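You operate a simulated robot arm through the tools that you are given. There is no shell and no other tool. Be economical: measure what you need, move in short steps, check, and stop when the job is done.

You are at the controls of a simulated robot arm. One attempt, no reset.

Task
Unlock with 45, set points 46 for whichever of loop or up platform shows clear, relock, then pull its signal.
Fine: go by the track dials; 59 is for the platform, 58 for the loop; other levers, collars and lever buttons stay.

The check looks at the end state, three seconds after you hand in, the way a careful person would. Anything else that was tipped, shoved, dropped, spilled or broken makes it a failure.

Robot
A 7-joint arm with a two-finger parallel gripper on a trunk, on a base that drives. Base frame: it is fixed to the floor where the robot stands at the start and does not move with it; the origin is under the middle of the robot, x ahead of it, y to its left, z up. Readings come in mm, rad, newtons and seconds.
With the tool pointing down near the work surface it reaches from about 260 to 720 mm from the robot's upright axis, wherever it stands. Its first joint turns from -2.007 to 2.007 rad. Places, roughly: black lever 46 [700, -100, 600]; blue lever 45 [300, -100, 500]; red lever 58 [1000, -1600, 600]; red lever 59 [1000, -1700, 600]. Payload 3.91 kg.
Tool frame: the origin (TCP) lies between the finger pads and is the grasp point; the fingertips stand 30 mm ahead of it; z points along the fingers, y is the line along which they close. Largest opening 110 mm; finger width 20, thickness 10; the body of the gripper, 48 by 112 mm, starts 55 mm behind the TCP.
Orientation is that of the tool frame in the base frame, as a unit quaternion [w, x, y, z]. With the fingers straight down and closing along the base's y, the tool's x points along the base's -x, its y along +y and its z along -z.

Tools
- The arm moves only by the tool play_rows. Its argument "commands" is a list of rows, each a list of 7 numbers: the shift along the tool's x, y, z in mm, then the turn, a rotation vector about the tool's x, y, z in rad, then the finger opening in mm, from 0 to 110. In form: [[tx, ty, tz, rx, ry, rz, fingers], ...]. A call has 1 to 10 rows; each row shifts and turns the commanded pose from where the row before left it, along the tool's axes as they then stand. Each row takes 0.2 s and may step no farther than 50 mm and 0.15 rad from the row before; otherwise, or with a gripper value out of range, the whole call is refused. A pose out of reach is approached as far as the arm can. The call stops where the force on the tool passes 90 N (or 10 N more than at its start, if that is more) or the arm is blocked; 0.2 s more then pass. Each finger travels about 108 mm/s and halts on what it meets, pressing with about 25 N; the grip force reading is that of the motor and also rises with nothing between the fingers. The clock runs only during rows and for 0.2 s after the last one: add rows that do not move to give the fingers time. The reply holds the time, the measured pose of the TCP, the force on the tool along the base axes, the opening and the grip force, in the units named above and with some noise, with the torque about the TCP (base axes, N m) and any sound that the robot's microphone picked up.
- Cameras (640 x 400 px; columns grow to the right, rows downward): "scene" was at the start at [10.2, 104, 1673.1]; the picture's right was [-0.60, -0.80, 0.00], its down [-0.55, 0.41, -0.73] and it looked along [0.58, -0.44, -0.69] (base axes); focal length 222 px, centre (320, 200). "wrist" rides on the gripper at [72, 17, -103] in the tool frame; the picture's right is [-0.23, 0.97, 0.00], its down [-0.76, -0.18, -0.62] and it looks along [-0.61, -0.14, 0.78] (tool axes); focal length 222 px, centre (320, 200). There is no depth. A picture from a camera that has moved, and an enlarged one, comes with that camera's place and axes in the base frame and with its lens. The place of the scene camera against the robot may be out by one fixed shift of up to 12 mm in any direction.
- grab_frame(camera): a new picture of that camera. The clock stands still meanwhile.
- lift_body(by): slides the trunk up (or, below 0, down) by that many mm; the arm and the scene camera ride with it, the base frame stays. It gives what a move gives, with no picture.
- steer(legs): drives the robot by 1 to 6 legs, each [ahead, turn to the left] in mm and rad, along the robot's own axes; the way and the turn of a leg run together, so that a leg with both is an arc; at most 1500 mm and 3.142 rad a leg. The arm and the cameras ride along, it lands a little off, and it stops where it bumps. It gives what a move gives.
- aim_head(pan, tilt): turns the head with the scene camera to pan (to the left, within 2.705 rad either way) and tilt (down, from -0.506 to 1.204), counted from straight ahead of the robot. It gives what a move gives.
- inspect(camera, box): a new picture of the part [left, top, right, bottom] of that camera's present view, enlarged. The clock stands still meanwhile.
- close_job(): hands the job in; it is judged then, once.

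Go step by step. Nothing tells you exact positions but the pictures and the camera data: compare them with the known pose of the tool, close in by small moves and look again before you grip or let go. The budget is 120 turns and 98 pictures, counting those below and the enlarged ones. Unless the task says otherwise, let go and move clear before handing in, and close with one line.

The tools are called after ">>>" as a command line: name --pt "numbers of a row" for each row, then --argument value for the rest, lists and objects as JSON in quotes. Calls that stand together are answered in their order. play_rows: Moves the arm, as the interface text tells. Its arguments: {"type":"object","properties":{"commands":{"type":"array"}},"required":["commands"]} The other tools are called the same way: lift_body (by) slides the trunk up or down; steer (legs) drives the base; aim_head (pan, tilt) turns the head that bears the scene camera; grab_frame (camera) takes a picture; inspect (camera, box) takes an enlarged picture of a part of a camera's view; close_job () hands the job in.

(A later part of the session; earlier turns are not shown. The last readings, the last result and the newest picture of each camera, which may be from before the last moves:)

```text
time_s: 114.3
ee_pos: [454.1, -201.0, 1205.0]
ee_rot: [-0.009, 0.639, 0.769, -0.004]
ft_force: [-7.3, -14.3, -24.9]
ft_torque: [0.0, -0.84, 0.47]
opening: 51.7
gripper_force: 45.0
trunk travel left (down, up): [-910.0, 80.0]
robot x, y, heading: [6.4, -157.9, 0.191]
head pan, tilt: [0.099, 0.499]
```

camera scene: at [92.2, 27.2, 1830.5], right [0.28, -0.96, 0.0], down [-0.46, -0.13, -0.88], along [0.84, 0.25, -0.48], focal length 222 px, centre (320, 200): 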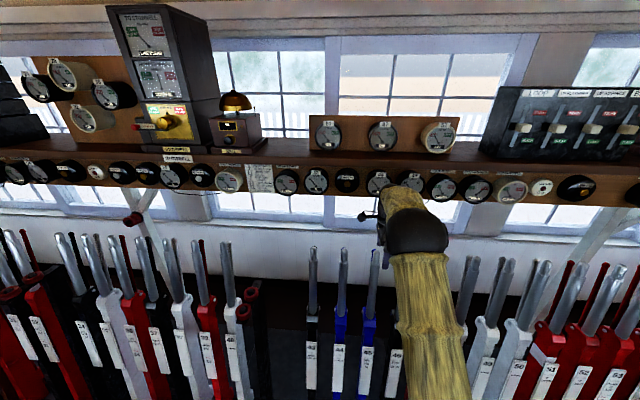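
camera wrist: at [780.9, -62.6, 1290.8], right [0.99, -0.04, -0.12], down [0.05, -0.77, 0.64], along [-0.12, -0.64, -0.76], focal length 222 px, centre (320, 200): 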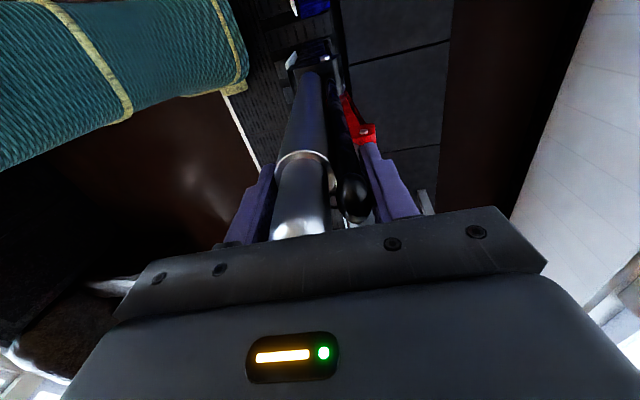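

Driving while holding works. I'll alternate small tilt/lower corrections with short reverses.

>>> play_rows --pt "1 0 3 -0.04 0 0 0" --pt "0 0 1 -0.025 0 0 0"

>>> steer --legs '[[-60, 0]]'

>>> play_rows --pt "0 0 3 -0.02 0 0 0" --pt "0 0 2 -0.02 0 0 0"

```text
time_s: 114.9
ee_pos: [453.4, -200.7, 1204.6]
ee_rot: [0.015, 0.639, 0.769, 0.022]
ft_force: [4.5, -15.0, 56.6]
ft_torque: [-0.6, 5.19, 0.35]
opening: 50.9
gripper_force: 45.7
trunk travel left (down, up): [-910.0, 80.0]
robot x, y, heading: [6.4, -155.2, 0.189]
head pan, tilt: [0.099, 0.499]
```

```text
time_s: 115.9
ee_pos: [390.6, -211.9, 1200.9]
ee_rot: [0.01, 0.639, 0.769, 0.02]
ft_force: [-5.3, -20.3, 5.1]
ft_torque: [-0.53, -0.9, 0.33]
opening: 51.1
gripper_force: 44.7
trunk travel left (down, up): [-910.0, 80.0]
robot x, y, heading: [-53.3, -161.4, 0.189]
head pan, tilt: [0.099, 0.499]
```

```text
time_s: 116.5
ee_pos: [389.8, -212.6, 1200.6]
ee_rot: [0.027, 0.639, 0.768, 0.037]
ft_force: [-3.1, -14.9, 86.2]
ft_torque: [-0.77, 6.19, 1.0]
opening: 50.9
gripper_force: 45.4
trunk travel left (down, up): [-910.0, 80.0]
robot x, y, heading: [-52.0, -161.3, 0.184]
head pan, tilt: [0.099, 0.499]
```

>>> steer --legs '[[-65, 0]]'

>>> play_rows --pt "1 0 3 -0.02 0 0 0" --pt "1 0 1 -0.02 0 0 0"

>>> steer --legs '[[-55, 0]]'

>>> play_rows --pt "1 0 3 -0.02 0 0 0" --pt "0 0 1 -0.01 0 0 0"

>>> grab_frame --camera "wrist"

```text
time_s: 117.2
ee_pos: [388.4, -213.3, 1201.0]
ee_rot: [0.027, 0.64, 0.767, 0.036]
ft_force: [-8.0, -2.7, 36.7]
ft_torque: [-0.86, 4.29, 0.14]
opening: 51.0
gripper_force: 45.0
trunk travel left (down, up): [-910.0, 80.0]
robot x, y, heading: [-55.0, -163.5, 0.186]
head pan, tilt: [0.099, 0.499]
stopped in leg 1: the force on the tool passed its limit at 102 N (the readings are from after the stop); the commanded pose is now the measured one
```

```text
time_s: 117.8
ee_pos: [388.0, -212.8, 1199.1]
ee_rot: [0.043, 0.639, 0.766, 0.054]
ft_force: [-11.5, -12.5, 65.6]
ft_torque: [-0.17, 4.95, -0.09]
opening: 53.6
gripper_force: 45.1
trunk travel left (down, up): [-910.0, 80.0]
robot x, y, heading: [-55.9, -165.7, 0.187]
head pan, tilt: [0.099, 0.499]
```

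```text
time_s: 118.8
ee_pos: [335.6, -222.7, 1194.9]
ee_rot: [0.037, 0.639, 0.767, 0.051]
ft_force: [-13.1, -16.5, -5.1]
ft_torque: [-1.58, 2.48, 0.35]
opening: 51.1
gripper_force: 45.3
trunk travel left (down, up): [-910.0, 80.0]
robot x, y, heading: [-112.1, -176.8, 0.186]
head pan, tilt: [0.099, 0.499]
```

```text
time_s: 119.4
ee_pos: [335.0, -223.2, 1194.1]
ee_rot: [0.05, 0.64, 0.764, 0.064]
ft_force: [-4.4, -15.6, 61.6]
ft_torque: [-0.1, 5.04, -0.01]
opening: 53.0
gripper_force: 45.1
trunk travel left (down, up): [-910.0, 80.0]
robot x, y, heading: [-108.0, -172.2, 0.186]
head pan, tilt: [0.099, 0.499]
```

```text
32 pictures are left
camera wrist: at [321.8, -152.3, 1300.4], right [0.99, -0.05, 0.16], down [-0.14, -0.8, 0.58], along [0.09, -0.6, -0.8], focal length 222 px, centre (320, 200)
```

wrist: 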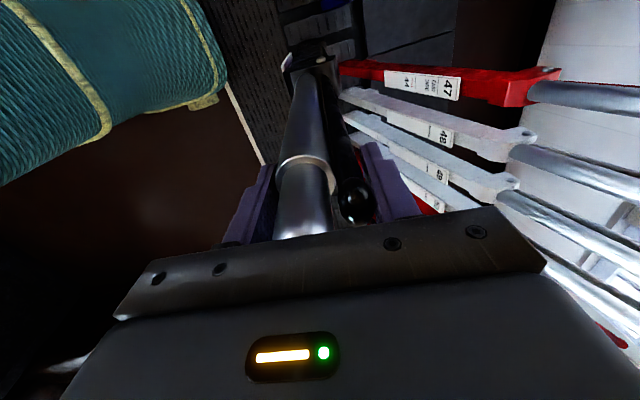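

Good grip still. The tilt is already ahead of the lever, so I'll just ease up and continue reversing.

>>> play_rows --pt "1 0 -2 0.02 0 0 0"

>>> steer --legs '[[-60, 0]]'

>>> play_rows --pt "1 0 4 -0.02 0 0 0"

>>> steer --legs '[[-50, 0]]'

>>> play_rows --pt "1 0 4 -0.02 0 0 0"

```text
time_s: 119.8
ee_pos: [333.7, -223.6, 1193.1]
ee_rot: [0.043, 0.64, 0.765, 0.055]
ft_force: [-2.8, -19.7, 45.0]
ft_torque: [-1.07, 0.98, 0.03]
opening: 51.6
gripper_force: 45.0
trunk travel left (down, up): [-910.0, 80.0]
robot x, y, heading: [-110.7, -176.6, 0.193]
head pan, tilt: [0.099, 0.499]
```

```text
time_s: 120.8
ee_pos: [273.7, -232.2, 1189.2]
ee_rot: [0.037, 0.639, 0.767, 0.052]
ft_force: [-7.2, -17.8, -37.9]
ft_torque: [-0.01, -0.88, 0.44]
opening: 51.1
gripper_force: 45.2
trunk travel left (down, up): [-910.0, 80.0]
robot x, y, heading: [-166.2, -187.7, 0.19]
head pan, tilt: [0.099, 0.499]
```

```text
time_s: 121.2
ee_pos: [274.3, -232.5, 1189.2]
ee_rot: [0.046, 0.64, 0.765, 0.061]
ft_force: [-1.6, -15.6, 26.9]
ft_torque: [0.05, 1.77, -0.06]
opening: 50.7
gripper_force: 44.8
trunk travel left (down, up): [-910.0, 80.0]
robot x, y, heading: [-168.1, -186.4, 0.187]
head pan, tilt: [0.099, 0.499]
```

```text
time_s: 122.2
ee_pos: [223.8, -240.6, 1184.8]
ee_rot: [0.038, 0.638, 0.767, 0.059]
ft_force: [-7.1, -17.6, -35.8]
ft_torque: [0.0, -0.71, 0.36]
opening: 51.1
gripper_force: 45.0
trunk travel left (down, up): [-910.0, 80.0]
robot x, y, heading: [-217.1, -196.8, 0.189]
head pan, tilt: [0.099, 0.499]
```

```text
time_s: 122.6
ee_pos: [223.8, -239.4, 1182.8]
ee_rot: [0.05, 0.639, 0.764, 0.067]
ft_force: [-1.4, -15.1, 21.4]
ft_torque: [0.11, 0.05, 0.15]
opening: 50.5
gripper_force: 45.2
trunk travel left (down, up): [-910.0, 80.0]
robot x, y, heading: [-217.3, -200.7, 0.188]
head pan, tilt: [0.099, 0.499]
```

About 30 mm left; I'll finish with the arm until it hits the stop.

>>> play_rows --pt "2 -12 0 -0.008 0 0 0" --pt "1 -12 0 -0.008 0 0 0" --pt "0 -10 0 -0.005 0 0 0"

```text
time_s: 123.4
ee_pos: [193.4, -244.9, 1176.9]
ee_rot: [0.057, 0.638, 0.764, 0.075]
ft_force: [10.0, -28.6, 29.8]
ft_torque: [-0.16, -0.29, 0.01]
opening: 50.4
gripper_force: 44.6
trunk travel left (down, up): [-910.0, 80.0]
robot x, y, heading: [-219.4, -197.6, 0.188]
head pan, tilt: [0.099, 0.499]
```

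>>> play_rows --pt "-2 -8 0 -0.005 0 0 0" --pt "-1 -8 0 0 0 0 0" --pt "0 -8 0 0 0 0 0"

```text
time_s: 124.1
ee_pos: [192.9, -246.3, 1174.6]
ee_rot: [0.071, 0.632, 0.767, 0.082]
ft_force: [25.8, 6.7, 0.4]
ft_torque: [0.78, 1.75, 0.13]
opening: 51.0
gripper_force: 44.9
trunk travel left (down, up): [-910.0, 80.0]
robot x, y, heading: [-217.5, -194.3, 0.184]
head pan, tilt: [0.099, 0.499]
stopped in row 3: the force on the tool passed its limit at 94 N (the readings are from after the stop); the commanded pose is now the measured one
```

Hard stop reached at the near end. I'll release 46, rise, and check the lever, the 46 dial and the catch.

>>> play_rows --pt "0 0 0 0 0 0 60" --pt "0 0 0 0 0 0 90" --pt "0 0 0 0 0 0 110" --pt "0 0 -40 0 0 0 110" --pt "0 0 -40 0 0 0 110" --pt "0 0 -40 0 0 0 110" --pt "0 0 -30 0.05 0 0 110"

>>> grab_frame --camera "wrist"

>>> grab_frame --camera "scene"

```text
time_s: 125.7
ee_pos: [154.8, -251.9, 1323.3]
ee_rot: [0.054, 0.635, 0.768, 0.064]
ft_force: [-0.3, 0.1, -0.1]
ft_torque: [0.01, 0.02, -0.02]
opening: 109.9
gripper_force: 0.1
trunk travel left (down, up): [-910.0, 80.0]
robot x, y, heading: [-216.5, -195.7, 0.189]
head pan, tilt: [0.099, 0.499]
```

```text
31 pictures are left
camera wrist: at [139.8, -180.7, 1429.2], right [0.99, -0.04, 0.16], down [-0.13, -0.8, 0.59], along [0.1, -0.6, -0.79], focal length 222 px, centre (320, 200)
```

wrist: 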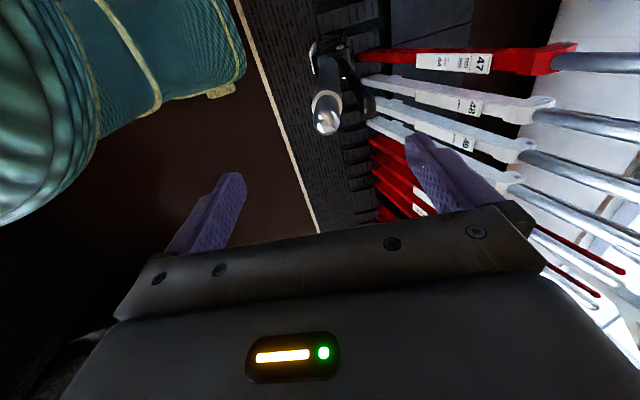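

```text
30 pictures are left
camera scene: at [-213.0, -31.7, 1830.6], right [0.28, -0.96, 0.0], down [-0.46, -0.13, -0.88], along [0.84, 0.25, -0.48], focal length 222 px, centre (320, 200)
```

scene: 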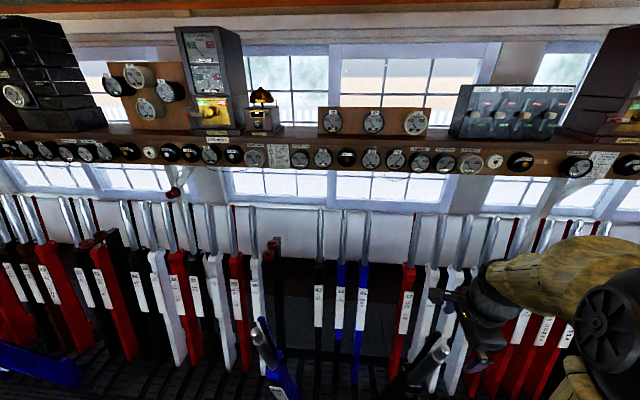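

>>> inspect --camera "scene" --box '[350, 130, 500, 190]'

```text
4.27 times, centred on (425, 160) of scene
camera zoom: at [-213.0, -31.7, 1830.6], right [0.28, -0.96, 0.0], down [-0.46, -0.13, -0.88], along [0.84, 0.25, -0.48], focal length 947 px, centre (-128, 371)
```

zoom: 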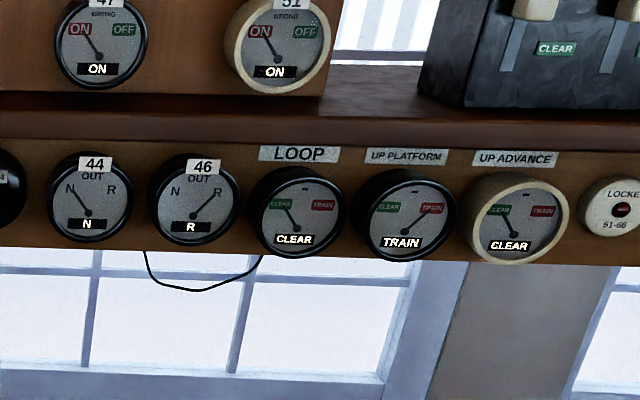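

46 shows R and the loop is clear. To reach 45 again without brushing 42 or 46, I need to know the robot's own outline, so I'll look down with the same head angles as at the start to compare.

>>> aim_head --pan 0.0 --tilt 1.1

>>> grab_frame --camera "scene"

```text
time_s: 126.7
ee_pos: [154.6, -252.6, 1323.0]
ee_rot: [0.055, 0.634, 0.769, 0.063]
ft_force: [0.1, 0.8, 0.1]
ft_torque: [0.01, -0.04, -0.01]
opening: 110.0
gripper_force: 0.1
trunk travel left (down, up): [-910.0, 80.0]
robot x, y, heading: [-216.7, -201.4, 0.186]
head pan, tilt: [0.0, 1.1]
```

```text
28 pictures are left
camera scene: at [-238.1, -45.3, 1783.0], right [0.18, -0.98, 0.0], down [-0.88, -0.16, -0.45], along [0.45, 0.08, -0.89], focal length 222 px, centre (320, 200)
```

scene: 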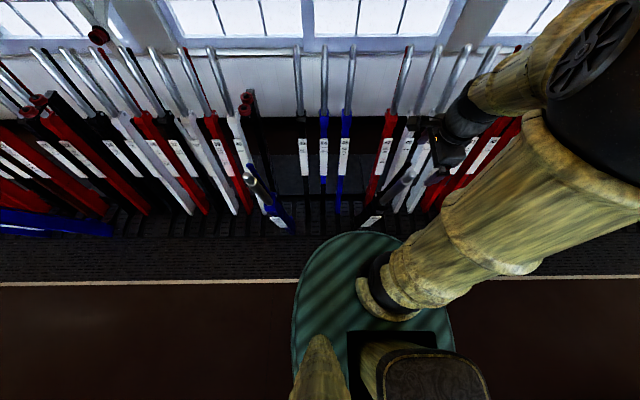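

The plate under the arm rides with the trunk (radius ~230), and 42 and 46, both pulled, now leave too narrow a gap. From the right of 46 I can reach all of 45's stroke without driving, so I'll go there: right 420 mm, then ahead 480 mm.

>>> steer --legs '[[0, -1.57], [420, 0], [0, 1.575], [330, 0]]'

>>> aim_head --pan 0.5 --tilt 0.9

>>> grab_frame --camera "scene"

```text
time_s: 142.9
ee_pos: [559.9, -591.8, 1321.3]
ee_rot: [0.053, 0.627, 0.775, 0.063]
ft_force: [0.4, 0.6, -0.4]
ft_torque: [0.01, 0.03, 0.01]
opening: 110.0
gripper_force: 0.1
trunk travel left (down, up): [-910.0, 80.0]
robot x, y, heading: [188.9, -544.0, 0.204]
head pan, tilt: [0.0, 1.1]
```

```text
time_s: 143.8
ee_pos: [559.0, -592.4, 1322.3]
ee_rot: [0.054, 0.628, 0.774, 0.062]
ft_force: [-0.8, -0.9, -0.5]
ft_torque: [-0.03, 0.02, 0.01]
opening: 110.0
gripper_force: 0.1
trunk travel left (down, up): [-910.0, 80.0]
robot x, y, heading: [191.0, -543.0, 0.208]
head pan, tilt: [0.499, 0.901]
```

```text
27 pictures are left
camera scene: at [159.6, -356.6, 1796.7], right [0.65, -0.76, 0.0], down [-0.6, -0.51, -0.62], along [0.47, 0.4, -0.78], focal length 222 px, centre (320, 200)
```

scene: 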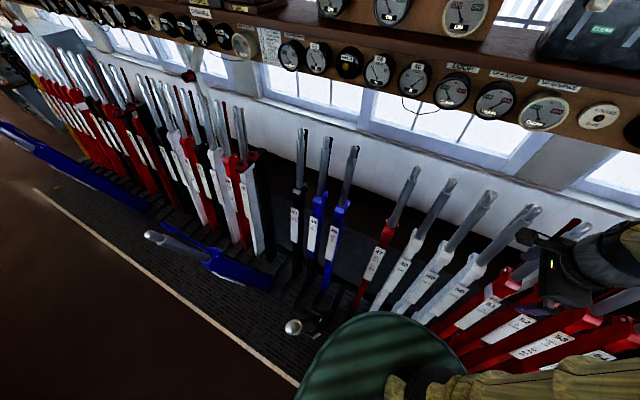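

Robot is at e=85, n=-569, clear of 46. Driving ahead 140 mm, then swinging the arm left toward 45, high above the tips.

>>> steer --legs '[[140, -0.016]]'

>>> play_rows --pt "45 18 0 0.028 0 0 110" --pt "45 18 0 0.028 0 0 110" --pt "45 18 0 0.028 0 0 110" --pt "45 18 0 0.028 0 0 110" --pt "45 18 0 0.028 0 0 110" --pt "45 18 0 0.028 0 0 110" --pt "45 18 0 0.028 0 0 110" --pt "45 18 0 0.028 0 0 110" --pt "45 18 0 0.028 0 0 110" --pt "45 18 0 0.028 0 0 110"

>>> grab_frame --camera "wrist"

```text
time_s: 145.2
ee_pos: [668.8, -573.5, 1323.0]
ee_rot: [0.053, 0.631, 0.772, 0.064]
ft_force: [-0.1, -0.3, 0.1]
ft_torque: [0.01, -0.01, 0.0]
opening: 110.3
gripper_force: 0.1
trunk travel left (down, up): [-910.0, 80.0]
robot x, y, heading: [296.9, -519.9, 0.195]
head pan, tilt: [0.499, 0.901]
stopped in leg 1: the robot was blocked; the commanded pose is now the measured one
```

```text
time_s: 147.4
ee_pos: [754.5, -94.3, 1327.5]
ee_rot: [-0.035, 0.631, 0.774, -0.047]
ft_force: [0.0, 0.7, -0.2]
ft_torque: [-0.04, -0.03, 0.01]
opening: 109.8
gripper_force: 0.1
trunk travel left (down, up): [-910.0, 80.0]
robot x, y, heading: [295.3, -520.2, 0.202]
head pan, tilt: [0.499, 0.901]
```

```text
26 pictures are left
camera wrist: at [768.2, -16.7, 1429.4], right [0.99, -0.03, -0.11], down [0.05, -0.76, 0.64], along [-0.11, -0.64, -0.76], focal length 222 px, centre (320, 200)
```

wrist: 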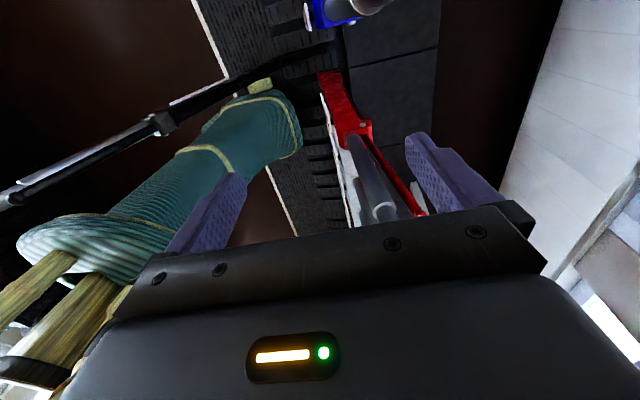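

The base bumped something just short of the goal, perhaps the frame. I'll back off 25 mm and check what is near.

>>> steer --legs '[[-25, -0.01]]'

>>> aim_head --pan 1.0 --tilt 1.15

>>> grab_frame --camera "scene"

>>> inspect --camera "wrist" --box '[0, 0, 440, 260]'

```text
time_s: 148.3
ee_pos: [731.7, -105.9, 1330.9]
ee_rot: [-0.034, 0.635, 0.77, -0.044]
ft_force: [-0.3, 0.3, 0.8]
ft_torque: [0.02, -0.04, 0.01]
opening: 110.0
gripper_force: 0.0
trunk travel left (down, up): [-910.0, 80.0]
robot x, y, heading: [271.2, -527.2, 0.181]
head pan, tilt: [0.499, 0.901]
```

```text
time_s: 149.2
ee_pos: [733.9, -106.4, 1328.7]
ee_rot: [-0.036, 0.635, 0.77, -0.044]
ft_force: [0.2, 0.2, 0.3]
ft_torque: [0.02, 0.0, 0.0]
opening: 109.9
gripper_force: 0.1
trunk travel left (down, up): [-910.0, 80.0]
robot x, y, heading: [272.7, -525.5, 0.188]
head pan, tilt: [1.0, 1.15]
```

```text
25 pictures are left
camera scene: at [211.0, -331.4, 1779.8], right [0.93, -0.37, 0.0], down [-0.34, -0.85, -0.41], along [0.15, 0.38, -0.91], focal length 222 px, centre (320, 200)
```

scene: 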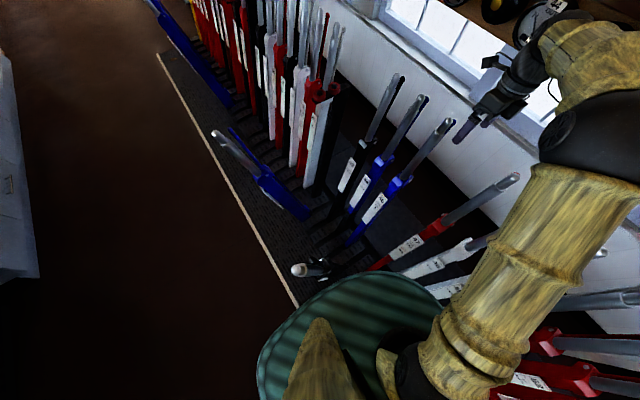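

```text
1.45 times, centred on (220, 130) of wrist
camera zoom: at [747.8, -29.2, 1431.5], right [0.99, -0.04, -0.11], down [0.04, -0.77, 0.64], along [-0.11, -0.64, -0.76], focal length 323 px, centre (466, 302)
```

zoom: 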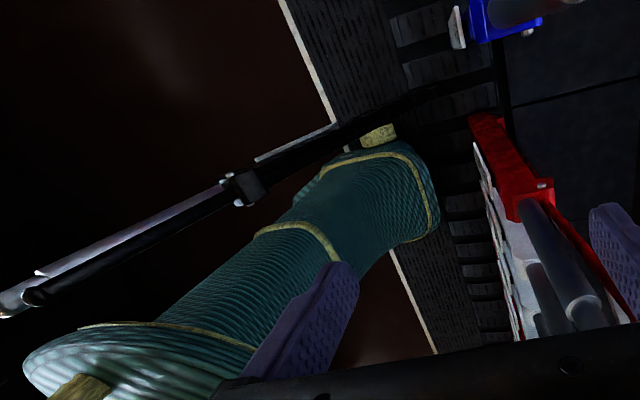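

46 stands unmoved and the base is clear again at e=168. I'll raise the trunk 78 mm for more reach, then move over 45 at its far position.

>>> lift_body --by 78

>>> play_rows --pt "20 0 40 0 0 0 110" --pt "20 10 40 0 0 0 110" --pt "25 35 10 0 0 0 110" --pt "24 35 3 0 0 0 110"

>>> grab_frame --camera "wrist"

```text
time_s: 150.3
ee_pos: [733.0, -105.0, 1407.6]
ee_rot: [-0.035, 0.636, 0.77, -0.044]
ft_force: [0.1, 1.2, 0.2]
ft_torque: [-0.02, 0.03, -0.02]
opening: 110.1
gripper_force: 0.1
trunk travel left (down, up): [-988.0, 2.0]
robot x, y, heading: [274.7, -528.6, 0.188]
head pan, tilt: [1.0, 1.15]
```

```text
time_s: 151.3
ee_pos: [783.2, -10.2, 1302.0]
ee_rot: [-0.036, 0.636, 0.769, -0.048]
ft_force: [1.0, 0.9, 0.4]
ft_torque: [-0.03, 0.01, 0.01]
opening: 110.0
gripper_force: 0.1
out of reach, approached as far as the arm can: row 4
trunk travel left (down, up): [-988.0, 2.0]
robot x, y, heading: [267.3, -526.7, 0.186]
head pan, tilt: [1.0, 1.15]
```

```text
23 pictures are left
camera wrist: at [798.2, 67.5, 1404.6], right [0.99, -0.04, -0.11], down [0.04, -0.76, 0.64], along [-0.11, -0.64, -0.76], focal length 222 px, centre (320, 200)
```

wrist: 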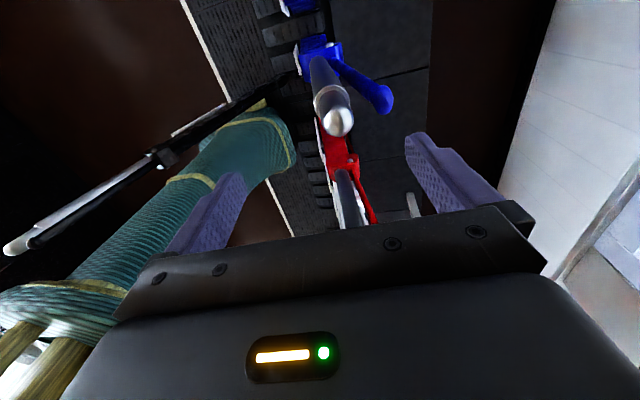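

Short by ~35 mm in tool y. I'll drive ahead 15 mm, lower 40 mm (more reach there), and shift.

>>> steer --legs '[[16, 0]]'

>>> play_rows --pt "1 0 22 0 0 0 110" --pt "1 6 18 0 0 0 110" --pt "0 9 0 0 0 0 110"

>>> grab_frame --camera "wrist"

```text
time_s: 152.1
ee_pos: [795.9, -7.9, 1304.1]
ee_rot: [-0.036, 0.635, 0.77, -0.044]
ft_force: [0.6, -0.1, -0.7]
ft_torque: [0.01, 0.02, 0.01]
opening: 110.0
gripper_force: 0.1
trunk travel left (down, up): [-988.0, 2.0]
robot x, y, heading: [283.9, -522.5, 0.188]
head pan, tilt: [1.0, 1.15]
```

```text
time_s: 152.9
ee_pos: [802.6, -7.9, 1263.2]
ee_rot: [-0.035, 0.636, 0.769, -0.044]
ft_force: [-0.3, 0.0, 0.4]
ft_torque: [0.04, -0.01, -0.02]
opening: 110.0
gripper_force: 0.1
out of reach, approached as far as the arm can: row 3
trunk travel left (down, up): [-988.0, 2.0]
robot x, y, heading: [286.7, -523.6, 0.189]
head pan, tilt: [1.0, 1.15]
```

```text
22 pictures are left
camera wrist: at [816.6, 68.8, 1365.3], right [0.99, -0.04, -0.11], down [0.04, -0.77, 0.64], along [-0.11, -0.64, -0.76], focal length 222 px, centre (320, 200)
```

wrist: 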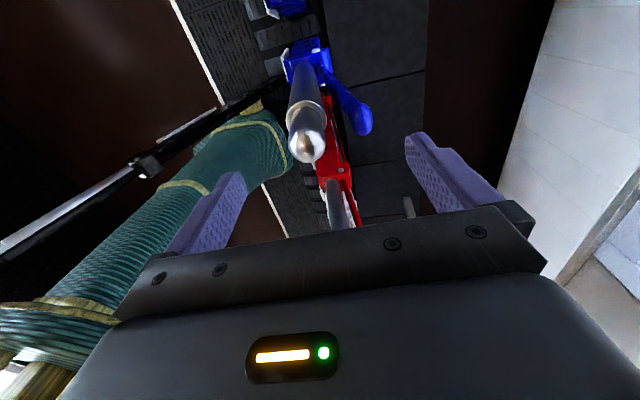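

Handle and catch now fit between the fingers. Descending 84 mm and squeezing.

>>> play_rows --pt "1 1 28 0.005 0 0 110" --pt "0 0 28 0.005 0 0 110" --pt "0 0 28 0.005 0 0 110" --pt "0 0 0 0 0 0 80" --pt "0 0 0 0 0 0 50" --pt "0 0 0 0 0 0 20" --pt "0 0 0 0 0 0 0" --pt "0 0 0 0 0 0 0"

>>> grab_frame --camera "wrist"

```text
time_s: 154.7
ee_pos: [790.2, -10.4, 1178.9]
ee_rot: [-0.041, 0.634, 0.77, -0.051]
ft_force: [-7.7, -1.6, 3.7]
ft_torque: [-0.48, 3.5, -0.05]
opening: 52.8
gripper_force: 45.1
trunk travel left (down, up): [-988.0, 2.0]
robot x, y, heading: [286.5, -524.1, 0.19]
head pan, tilt: [1.0, 1.15]
```

```text
21 pictures are left
camera wrist: at [806.8, 68.0, 1281.0], right [0.99, -0.04, -0.13], down [0.05, -0.76, 0.64], along [-0.12, -0.64, -0.76], focal length 222 px, centre (320, 200)
```

wrist: 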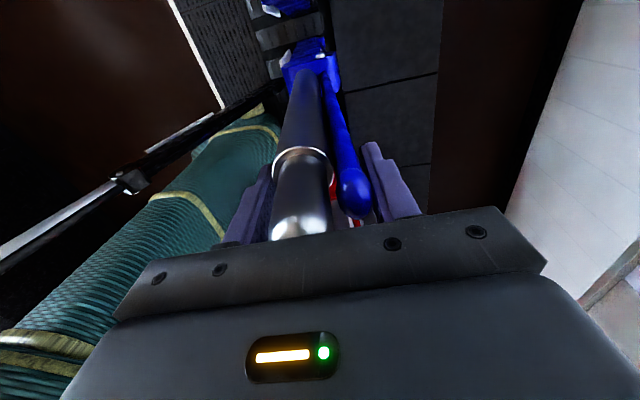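

Gripped (52.8 mm). Pulling 45 back along its arc.

>>> play_rows --pt "0 -14 -0.5 -0.004 0 0 0" --pt "0 -20 -0.5 -0.008 0 0 0" --pt "0 -24 -0.5 -0.012 0 0 0" --pt "0 -30 -0.3 -0.016 0 0 0" --pt "0 -32 0 -0.018 0 0 0" --pt "0 -32 0 -0.018 0 0 0"

```text
time_s: 156.1
ee_pos: [643.1, -38.6, 1198.8]
ee_rot: [-0.018, 0.636, 0.771, -0.02]
ft_force: [6.3, -5.8, 26.1]
ft_torque: [0.12, 1.93, 0.04]
opening: 52.5
gripper_force: 44.3
trunk travel left (down, up): [-988.0, 2.0]
robot x, y, heading: [286.9, -528.3, 0.188]
head pan, tilt: [1.0, 1.15]
```

>>> play_rows --pt "1 -32 -2 -0.016 0 0 0" --pt "0 -32 -0.5 -0.018 0 0 0" --pt "0 -32 0 -0.018 0 0 0" --pt "0 -32 0 -0.018 0 0 0" --pt "0 -32 0.2 -0.018 0 0 0" --pt "0 -32 0.3 -0.02 0 0 0"

```text
time_s: 157.5
ee_pos: [451.7, -77.1, 1203.1]
ee_rot: [0.017, 0.636, 0.771, 0.024]
ft_force: [-4.6, -12.8, 57.2]
ft_torque: [0.86, 0.89, -0.02]
opening: 51.7
gripper_force: 45.2
trunk travel left (down, up): [-988.0, 2.0]
robot x, y, heading: [286.3, -524.5, 0.186]
head pan, tilt: [1.0, 1.15]
```

>>> play_rows --pt "2 -28 -4 -0.01 0 0 0" --pt "1 -32 0.5 -0.016 0 0 0" --pt "0 -32 0.5 -0.018 0 0 0" --pt "0 -32 0.5 -0.018 0 0 0"

```text
time_s: 158.5
ee_pos: [328.7, -102.2, 1194.2]
ee_rot: [0.036, 0.634, 0.771, 0.045]
ft_force: [-9.6, -26.7, 55.6]
ft_torque: [0.67, 0.39, 0.04]
opening: 51.1
gripper_force: 45.1
trunk travel left (down, up): [-988.0, 2.0]
robot x, y, heading: [288.0, -525.0, 0.185]
head pan, tilt: [1.0, 1.15]
```

Side force suggests trimming a little toward -n. Continuing to the near end.

>>> play_rows --pt "-3 -28 -3 -0.015 0 0 0" --pt "-3 -32 0.5 -0.018 0 0 0" --pt "-1 -30 0.5 -0.018 0 0 0"

>>> grab_frame --camera "wrist"

```text
time_s: 159.1
ee_pos: [319.6, -105.0, 1194.6]
ee_rot: [0.047, 0.66, 0.747, 0.058]
ft_force: [-18.7, -13.7, 55.8]
ft_torque: [-0.25, 1.87, 0.44]
opening: 52.5
gripper_force: 44.8
trunk travel left (down, up): [-988.0, 2.0]
robot x, y, heading: [285.9, -524.5, 0.186]
head pan, tilt: [1.0, 1.15]
stopped in row 2: the force on the tool passed its limit at 126 N (the readings are from after the stop); the commanded pose is now the measured one
```

```text
20 pictures are left
camera wrist: at [312.6, -32.5, 1301.6], right [0.98, -0.11, 0.14], down [-0.17, -0.79, 0.58], along [0.05, -0.6, -0.8], focal length 222 px, centre (320, 200)
```

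wrist: 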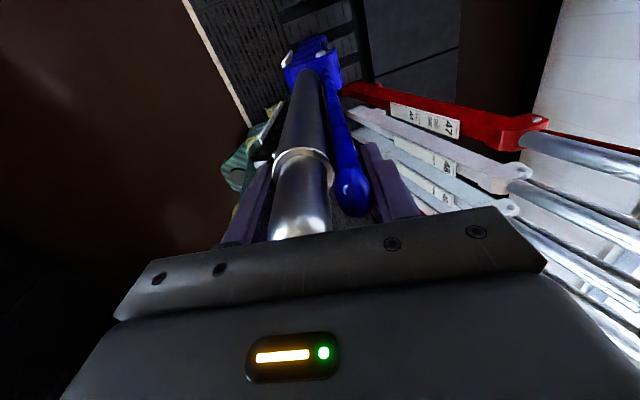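

Something blocked it. I'll check whether the arm is touching 46.

>>> aim_head --pan 1.2 --tilt 0.8

>>> grab_frame --camera "scene"

```text
time_s: 159.9
ee_pos: [320.3, -105.1, 1194.0]
ee_rot: [0.046, 0.661, 0.747, 0.058]
ft_force: [-18.1, -14.6, 55.1]
ft_torque: [-0.98, 3.19, 0.1]
opening: 52.5
gripper_force: 45.7
trunk travel left (down, up): [-988.0, 2.0]
robot x, y, heading: [287.2, -522.2, 0.186]
head pan, tilt: [1.201, 0.799]
```

```text
19 pictures are left
camera scene: at [214.5, -313.0, 1883.6], right [0.98, -0.18, 0.0], down [-0.13, -0.7, -0.7], along [0.13, 0.69, -0.71], focal length 222 px, centre (320, 200)
```

scene: 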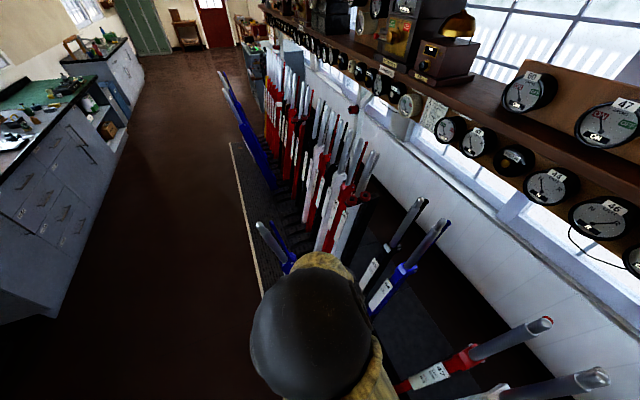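

The arm is at its inner fold limit at this trunk height. I'll hold the grip and finish by reversing the base, as with 46; the robot is well clear of 46's plane.

>>> play_rows --pt "0 0 -2 0.01 0 0 0"

>>> steer --legs '[[-55, 0]]'

```text
time_s: 160.3
ee_pos: [318.6, -104.4, 1195.4]
ee_rot: [0.044, 0.66, 0.748, 0.056]
ft_force: [-14.4, -16.0, 44.4]
ft_torque: [2.04, 0.81, -0.19]
opening: 51.9
gripper_force: 45.2
trunk travel left (down, up): [-988.0, 2.0]
robot x, y, heading: [288.4, -525.1, 0.184]
head pan, tilt: [1.201, 0.799]
```

```text
time_s: 161.3
ee_pos: [270.7, -113.1, 1191.3]
ee_rot: [0.049, 0.66, 0.748, 0.05]
ft_force: [1.9, -18.0, -36.9]
ft_torque: [-0.48, 0.36, 0.05]
opening: 50.9
gripper_force: 44.7
trunk travel left (down, up): [-988.0, 2.0]
robot x, y, heading: [230.2, -530.0, 0.186]
head pan, tilt: [1.201, 0.799]
```

>>> play_rows --pt "0 0 4 -0.015 0 0 0"

>>> steer --legs '[[-45, 0]]'

>>> play_rows --pt "0 0 4 -0.02 0 0 0"

>>> steer --legs '[[-35, 0]]'

>>> play_rows --pt "0 0 4 -0.02 0 0 0"

```text
time_s: 161.7
ee_pos: [270.0, -112.5, 1191.4]
ee_rot: [0.05, 0.664, 0.744, 0.054]
ft_force: [-14.7, -7.5, -10.1]
ft_torque: [-1.98, 2.53, 0.56]
opening: 51.1
gripper_force: 44.7
trunk travel left (down, up): [-988.0, 2.0]
robot x, y, heading: [235.1, -533.5, 0.188]
head pan, tilt: [1.201, 0.799]
```

```text
time_s: 162.6
ee_pos: [231.5, -120.2, 1188.3]
ee_rot: [0.053, 0.665, 0.742, 0.057]
ft_force: [-3.3, -4.5, -13.8]
ft_torque: [-0.82, -1.33, 0.11]
opening: 51.0
gripper_force: 45.3
trunk travel left (down, up): [-988.0, 2.0]
robot x, y, heading: [189.2, -543.8, 0.185]
head pan, tilt: [1.201, 0.799]
```

```text
time_s: 163.0
ee_pos: [234.0, -118.3, 1189.2]
ee_rot: [0.053, 0.672, 0.736, 0.063]
ft_force: [-12.6, -9.2, -20.1]
ft_torque: [-1.52, 1.3, 0.36]
opening: 51.2
gripper_force: 45.4
trunk travel left (down, up): [-988.0, 2.0]
robot x, y, heading: [193.2, -545.6, 0.193]
head pan, tilt: [1.201, 0.799]
```

```text
time_s: 163.9
ee_pos: [205.3, -124.1, 1188.0]
ee_rot: [0.057, 0.673, 0.735, 0.066]
ft_force: [-6.3, -4.4, -11.5]
ft_torque: [-0.99, -0.38, 0.1]
opening: 50.5
gripper_force: 44.6
trunk travel left (down, up): [-988.0, 2.0]
robot x, y, heading: [152.7, -548.8, 0.187]
head pan, tilt: [1.201, 0.799]
```

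```text
time_s: 164.3
ee_pos: [208.9, -122.6, 1188.3]
ee_rot: [0.057, 0.68, 0.728, 0.071]
ft_force: [-13.7, -8.3, -18.9]
ft_torque: [-1.65, 1.75, 0.38]
opening: 51.1
gripper_force: 45.2
trunk travel left (down, up): [-988.0, 2.0]
robot x, y, heading: [155.1, -547.9, 0.181]
head pan, tilt: [1.201, 0.799]
```

The arm can't lower further here, so I'll use the trunk: down 8 mm, then reverse the last ~35 mm.

>>> lift_body --by -7

>>> steer --legs '[[-22, 0]]'

>>> lift_body --by -4

```text
time_s: 164.9
ee_pos: [212.0, -122.9, 1183.6]
ee_rot: [0.056, 0.681, 0.726, 0.078]
ft_force: [-17.4, -3.5, 36.7]
ft_torque: [-0.26, 2.27, -0.11]
opening: 51.3
gripper_force: 45.0
trunk travel left (down, up): [-981.0, 9.0]
robot x, y, heading: [153.9, -548.5, 0.187]
head pan, tilt: [1.201, 0.799]
```

```text
time_s: 165.7
ee_pos: [191.5, -126.5, 1179.5]
ee_rot: [0.061, 0.68, 0.727, 0.075]
ft_force: [-11.4, -4.6, -13.4]
ft_torque: [-0.03, 0.26, 0.5]
opening: 50.7
gripper_force: 45.3
trunk travel left (down, up): [-981.0, 9.0]
robot x, y, heading: [134.2, -550.8, 0.182]
head pan, tilt: [1.201, 0.799]
```

```text
time_s: 166.2
ee_pos: [191.1, -126.5, 1179.2]
ee_rot: [0.058, 0.681, 0.726, 0.076]
ft_force: [-14.5, 3.9, 39.4]
ft_torque: [0.27, -0.88, 0.16]
opening: 51.0
gripper_force: 45.8
trunk travel left (down, up): [-977.0, 13.0]
robot x, y, heading: [134.5, -553.8, 0.186]
head pan, tilt: [1.201, 0.799]
```

>>> steer --legs '[[-14, 0]]'

>>> steer --legs '[[-14, 0]]'

```text
time_s: 167.0
ee_pos: [175.4, -129.0, 1175.0]
ee_rot: [0.06, 0.68, 0.727, 0.072]
ft_force: [-16.2, 0.6, -9.0]
ft_torque: [0.68, -0.04, 0.33]
opening: 51.4
gripper_force: 44.9
trunk travel left (down, up): [-977.0, 13.0]
robot x, y, heading: [124.3, -554.2, 0.181]
head pan, tilt: [1.201, 0.799]
```

```text
time_s: 167.8
ee_pos: [169.7, -130.7, 1174.2]
ee_rot: [0.059, 0.681, 0.726, 0.07]
ft_force: [22.5, 6.6, -16.1]
ft_torque: [0.29, -1.62, 0.11]
opening: 50.9
gripper_force: 45.2
trunk travel left (down, up): [-977.0, 13.0]
robot x, y, heading: [105.5, -559.8, 0.19]
head pan, tilt: [1.201, 0.799]
```

>>> steer --legs '[[-10, 0]]'

```text
time_s: 168.5
ee_pos: [169.8, -130.8, 1175.1]
ee_rot: [0.059, 0.684, 0.723, 0.073]
ft_force: [45.2, 10.2, -15.4]
ft_torque: [0.2, -1.72, 0.27]
opening: 50.8
gripper_force: 45.0
trunk travel left (down, up): [-977.0, 13.0]
robot x, y, heading: [95.7, -558.6, 0.18]
head pan, tilt: [1.201, 0.799]
```

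At the near stop (45 N, no motion). I'll release and rise by lifting the trunk (travel is short) and with the tool, then check.

>>> play_rows --pt "0 0 0 0 0 0 60" --pt "0 0 0 0 0 0 90" --pt "0 0 0 0 0 0 110" --pt "0 0 -35 0 0 0 110" --pt "0 0 -35 0 0 0 110" --pt "0 0 -35 0 0 0 110" --pt "0 0 -35 0 0 0 110" --pt "0 0 -35 0 0 0 110"

>>> grab_frame --camera "wrist"

```text
time_s: 170.5
ee_pos: [175.1, -130.8, 1305.2]
ee_rot: [0.108, 0.688, 0.715, 0.063]
ft_force: [-1.1, -0.1, 0.4]
ft_torque: [0.01, 0.03, 0.01]
opening: 109.6
gripper_force: 0.1
out of reach, approached as far as the arm can: row 7, 8
trunk travel left (down, up): [-977.0, 13.0]
robot x, y, heading: [98.8, -557.1, 0.183]
head pan, tilt: [1.201, 0.799]
stopped in row 8: the arm was blocked; the commanded pose is now the measured one
```

```text
18 pictures are left
camera wrist: at [165.4, -51.1, 1406.4], right [0.95, -0.18, 0.25], down [-0.3, -0.73, 0.61], along [0.07, -0.66, -0.75], focal length 222 px, centre (320, 200)
```

wrist: 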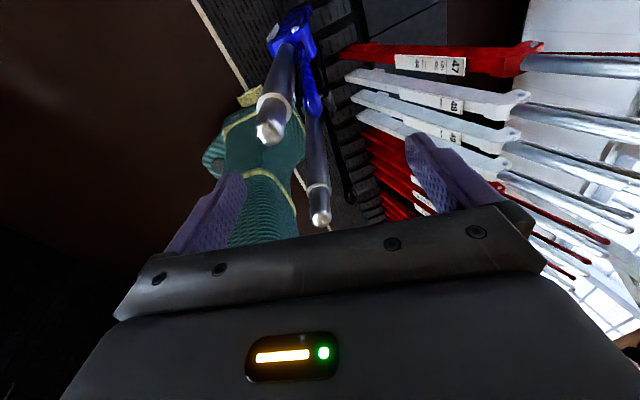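

45 is back and locked alongside 46. Now on to signal 58: I'll reverse clear, bring the arm to the front, then drive right along the frame.

>>> steer --legs '[[-350, 0]]'

>>> play_rows --pt "-20 40 0 0.05 0 0 110" --pt "-20 40 0 0.05 0 0 110" --pt "-25 40 0 0.05 0 0 110" --pt "-25 40 0 0 0 0 110" --pt "-30 38 0 0 0 0 110" --pt "-35 33 0 0 0 0 110" --pt "-40 25 0 0 0 0 110" --pt "-45 10 0 0 0 0 110" --pt "-45 0 0 0 0 0 110" --pt "-45 0 0 0 0 0 110"

```text
time_s: 173.1
ee_pos: [-169.2, -194.5, 1305.7]
ee_rot: [0.108, 0.688, 0.715, 0.062]
ft_force: [-0.4, -0.2, 0.3]
ft_torque: [0.01, 0.03, -0.01]
opening: 109.9
gripper_force: 0.0
trunk travel left (down, up): [-977.0, 13.0]
robot x, y, heading: [-248.0, -623.8, 0.185]
head pan, tilt: [1.201, 0.799]
```

```text
time_s: 175.3
ee_pos: [104.8, -515.0, 1365.1]
ee_rot: [0.056, 0.695, 0.717, 0.009]
ft_force: [0.2, 0.1, -0.4]
ft_torque: [0.04, 0.04, 0.0]
opening: 109.9
gripper_force: 0.0
trunk travel left (down, up): [-977.0, 13.0]
robot x, y, heading: [-251.0, -623.8, 0.186]
head pan, tilt: [1.201, 0.799]
```

I'll level the tool to the frame's yaw, then drive right along the frame and look for 58.

>>> play_rows --pt "0 10 0 0.079 0.081 -0.03 110" --pt "0 10 0 0 0 -0.13 110" --pt "-30 0 0 0 0 0 110" --pt "-30 0 0 0 0 0 110"

>>> steer --legs '[[0, -1.57], [850, 0], [0, 1.575]]'

>>> aim_head --pan -0.3 --tilt 0.65

>>> grab_frame --camera "scene"

```text
time_s: 176.3
ee_pos: [135.9, -572.1, 1364.0]
ee_rot: [0.0, 0.635, 0.772, 0.006]
ft_force: [0.7, 0.2, -0.3]
ft_torque: [-0.02, -0.03, -0.02]
opening: 110.1
gripper_force: 0.2
trunk travel left (down, up): [-977.0, 13.0]
robot x, y, heading: [-246.5, -624.3, 0.183]
head pan, tilt: [1.201, 0.799]
```

```text
time_s: 192.6
ee_pos: [293.7, -1417.2, 1364.7]
ee_rot: [0.0, 0.641, 0.768, 0.007]
ft_force: [0.2, 0.4, -0.6]
ft_torque: [0.0, -0.02, 0.0]
opening: 110.0
gripper_force: 0.0
trunk travel left (down, up): [-977.0, 13.0]
robot x, y, heading: [-90.8, -1469.2, 0.173]
head pan, tilt: [1.201, 0.799]
```

```text
time_s: 194.2
ee_pos: [295.0, -1417.1, 1363.6]
ee_rot: [0.0, 0.64, 0.768, 0.006]
ft_force: [0.4, -0.4, 0.5]
ft_torque: [-0.01, 0.01, -0.03]
opening: 110.0
gripper_force: 0.0
trunk travel left (down, up): [-977.0, 13.0]
robot x, y, heading: [-86.4, -1464.6, 0.178]
head pan, tilt: [-0.3, 0.649]
```

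```text
17 pictures are left
camera scene: at [-84.4, -1335.3, 1884.2], right [-0.13, -0.99, 0.0], down [-0.6, 0.08, -0.8], along [0.79, -0.1, -0.6], focal length 222 px, centre (320, 200)
```

scene: 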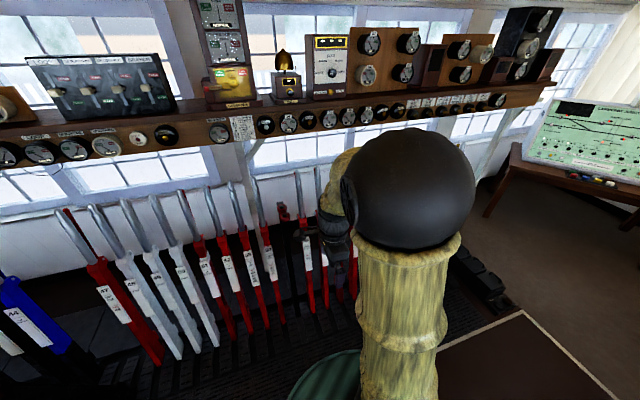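

The arm hides the lever group I need. I'll swing it left and zoom.

>>> play_rows --pt "48 0 0 0 0 0 110" --pt "48 0 0 0 0 0 110" --pt "48 0 0 0 0 0 110" --pt "48 0 0 0 0 0 110" --pt "48 0 0 0 0 0 110" --pt "48 0 0 0 0 0 110"

>>> inspect --camera "scene" --box '[190, 160, 470, 340]'

```text
time_s: 195.6
ee_pos: [241.5, -1132.3, 1365.5]
ee_rot: [0.0, 0.64, 0.768, 0.007]
ft_force: [0.1, 0.4, 0.1]
ft_torque: [-0.03, 0.0, 0.05]
opening: 110.0
gripper_force: 0.1
trunk travel left (down, up): [-977.0, 13.0]
robot x, y, heading: [-87.3, -1464.5, 0.17]
head pan, tilt: [-0.3, 0.649]
```

```text
2.22 times, centred on (330, 250) of scene
camera zoom: at [-84.4, -1332.5, 1884.0], right [-0.13, -0.99, 0.0], down [-0.6, 0.08, -0.8], along [0.79, -0.1, -0.6], focal length 493 px, centre (298, 89)
```

zoom: 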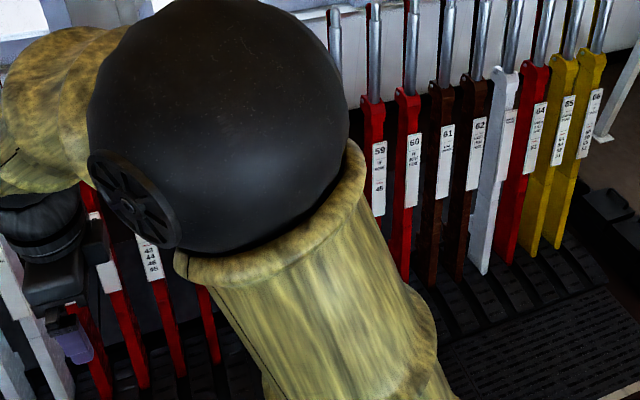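

59 reads clearly; 58 is the one just left of it, hidden by the elbow: tip near e≈775, n≈-1760. I'll use the same set-up as for 46: trunk down 67, arm to the front, and park at e≈98, n≈-1640.

>>> play_rows --pt "-45 0 0 0 0 0 110" --pt "-45 0 0 0 0 0 110" --pt "-45 0 0 0 0 0 110" --pt "-45 0 0 0 0 0 110" --pt "-45 0 0 0 0 0 110" --pt "-45 0 0 0 0 0 110" --pt "-45 0 0 0 0 0 110"

>>> lift_body --by -67

>>> steer --legs '[[0, -0.427], [420, 0], [0, 0.443]]'

>>> aim_head --pan 0.0 --tilt 0.5

>>> grab_frame --camera "scene"

```text
time_s: 197.2
ee_pos: [301.0, -1447.1, 1363.0]
ee_rot: [0.0, 0.639, 0.769, 0.008]
ft_force: [-0.1, -0.2, 0.0]
ft_torque: [0.03, 0.05, 0.04]
opening: 109.9
gripper_force: 0.0
trunk travel left (down, up): [-977.0, 13.0]
robot x, y, heading: [-87.7, -1464.0, 0.169]
head pan, tilt: [-0.3, 0.649]
```

```text
time_s: 198.3
ee_pos: [299.8, -1443.8, 1294.9]
ee_rot: [0.0, 0.64, 0.768, 0.006]
ft_force: [0.3, -0.3, 0.8]
ft_torque: [-0.01, 0.02, -0.01]
opening: 109.9
gripper_force: 0.0
trunk travel left (down, up): [-910.0, 80.0]
robot x, y, heading: [-87.2, -1464.1, 0.172]
head pan, tilt: [-0.3, 0.649]
```

```text
time_s: 204.7
ee_pos: [705.2, -1547.5, 1295.9]
ee_rot: [-0.001, 0.636, 0.772, 0.008]
ft_force: [-0.1, -0.2, 0.2]
ft_torque: [-0.01, 0.04, 0.0]
opening: 109.9
gripper_force: 0.0
trunk travel left (down, up): [-910.0, 80.0]
robot x, y, heading: [317.7, -1570.7, 0.181]
head pan, tilt: [-0.3, 0.649]
```

```text
time_s: 205.5
ee_pos: [706.1, -1546.2, 1295.2]
ee_rot: [0.001, 0.636, 0.771, 0.007]
ft_force: [-0.3, 0.4, -0.4]
ft_torque: [0.0, -0.04, -0.02]
opening: 110.2
gripper_force: 0.0
trunk travel left (down, up): [-910.0, 80.0]
robot x, y, heading: [319.1, -1575.8, 0.187]
head pan, tilt: [0.0, 0.499]
```

```text
15 pictures are left
camera scene: at [323.7, -1415.9, 1830.6], right [0.18, -0.98, 0.0], down [-0.47, -0.09, -0.88], along [0.86, 0.16, -0.48], focal length 222 px, centre (320, 200)
```

scene: 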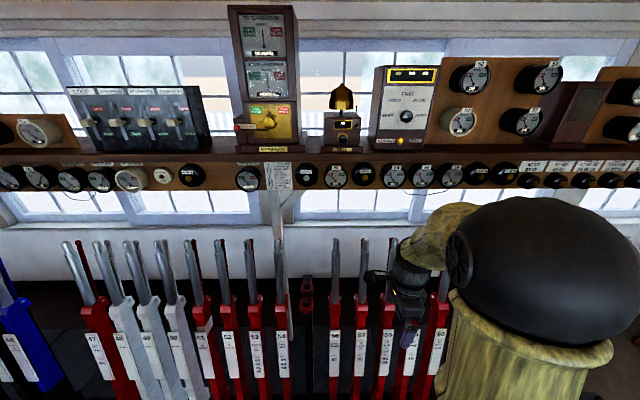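

>>> inspect --camera "scene" --box '[300, 230, 460, 400]'

>>> grab_frame --camera "wrist"

```text
2.35 times, centred on (380, 315) of scene
camera zoom: at [323.7, -1415.9, 1830.6], right [0.18, -0.98, 0.0], down [-0.47, -0.09, -0.88], along [0.86, 0.16, -0.48], focal length 522 px, centre (179, -71)
```

zoom: 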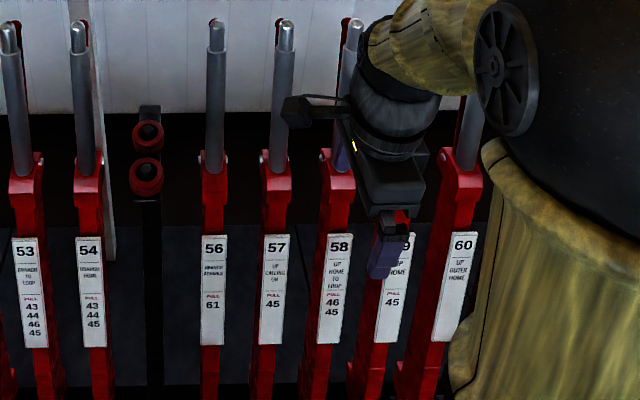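

```text
13 pictures are left
camera wrist: at [707.9, -1473.1, 1401.9], right [1.0, -0.04, 0.01], down [-0.03, -0.79, 0.61], along [-0.01, -0.61, -0.79], focal length 222 px, centre (320, 200)
```

wrist: 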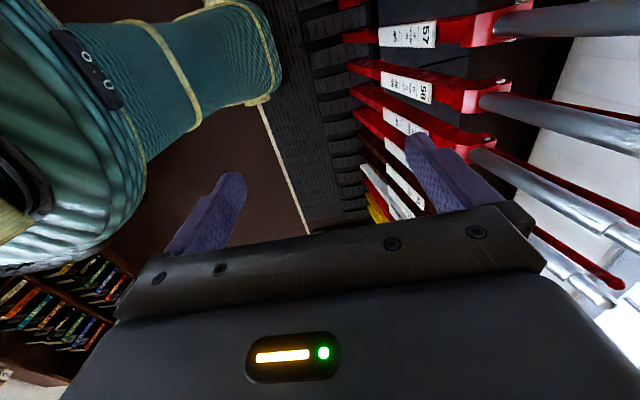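

58 is confirmed: "UP HOME TO LOOP, pull 46 45". I'll drive 100 mm closer and move over its handle.

>>> steer --legs '[[100, 0.003]]'

>>> play_rows --pt "-18 40 -2 0.015 0 0 110" --pt "-18 40 -2 0.015 0 0 110" --pt "-18 40 -2 0.015 0 0 110" --pt "-18 40 -2 0.015 0 0 110" --pt "-18 40 -2 0.015 0 0 110" --pt "-18 35 -2 0.02 0 0 110"

>>> grab_frame --camera "wrist"

```text
time_s: 206.8
ee_pos: [805.0, -1527.8, 1296.4]
ee_rot: [0.0, 0.634, 0.773, 0.006]
ft_force: [0.3, 0.5, 0.4]
ft_torque: [-0.03, 0.03, 0.0]
opening: 110.1
gripper_force: 0.0
trunk travel left (down, up): [-910.0, 80.0]
robot x, y, heading: [412.2, -1554.2, 0.189]
head pan, tilt: [0.0, 0.499]
```

```text
time_s: 208.2
ee_pos: [1058.2, -1588.6, 1300.5]
ee_rot: [-0.032, 0.633, 0.773, -0.029]
ft_force: [0.6, -0.6, -0.5]
ft_torque: [0.02, 0.02, 0.01]
opening: 109.9
gripper_force: 0.1
trunk travel left (down, up): [-910.0, 80.0]
robot x, y, heading: [415.1, -1553.6, 0.19]
head pan, tilt: [0.0, 0.499]
```

```text
12 pictures are left
camera wrist: at [1070.0, -1513.0, 1403.8], right [1.0, -0.03, -0.09], down [0.03, -0.78, 0.63], along [-0.09, -0.63, -0.77], focal length 222 px, centre (320, 200)
```

wrist: 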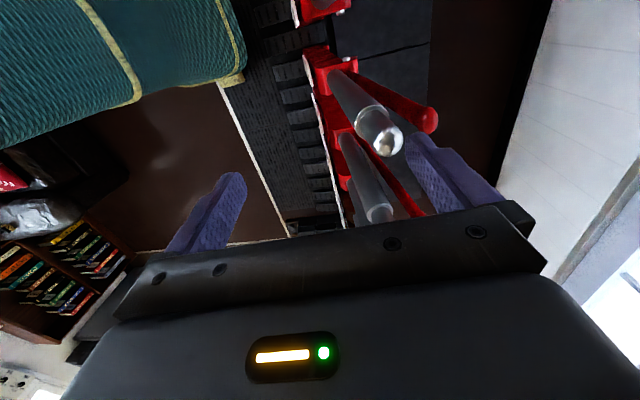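

58's tip is ahead at tool (−24, 59, 89). I'll drive 30 mm more for reach, shift right and forward, lower a little, and look.

>>> steer --legs '[[30, 0]]'

>>> play_rows --pt "-13 0 20 0.02 0 0 110" --pt "-13 24 14 0.02 0 0 110" --pt "0 26 0 0 0 0 110"

>>> grab_frame --camera "wrist"

```text
time_s: 209.0
ee_pos: [1085.7, -1582.2, 1300.0]
ee_rot: [-0.032, 0.633, 0.773, -0.031]
ft_force: [0.5, 0.0, -1.0]
ft_torque: [-0.01, 0.05, -0.01]
opening: 110.2
gripper_force: 0.1
trunk travel left (down, up): [-910.0, 80.0]
robot x, y, heading: [440.8, -1549.4, 0.189]
head pan, tilt: [0.0, 0.499]
```

```text
time_s: 209.8
ee_pos: [1137.0, -1598.8, 1263.1]
ee_rot: [-0.043, 0.633, 0.772, -0.045]
ft_force: [-0.1, 0.1, 0.5]
ft_torque: [0.0, 0.02, 0.01]
opening: 109.6
gripper_force: 0.1
trunk travel left (down, up): [-910.0, 80.0]
robot x, y, heading: [447.3, -1549.7, 0.187]
head pan, tilt: [0.0, 0.499]
```

```text
11 pictures are left
camera wrist: at [1152.3, -1521.7, 1364.8], right [0.99, -0.03, -0.12], down [0.05, -0.77, 0.63], along [-0.12, -0.64, -0.76], focal length 222 px, centre (320, 200)
```

wrist: 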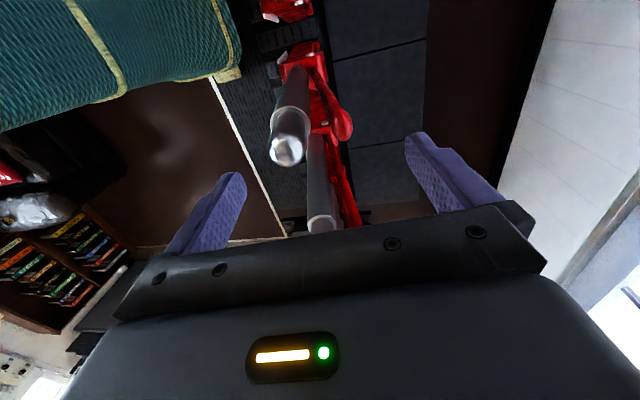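

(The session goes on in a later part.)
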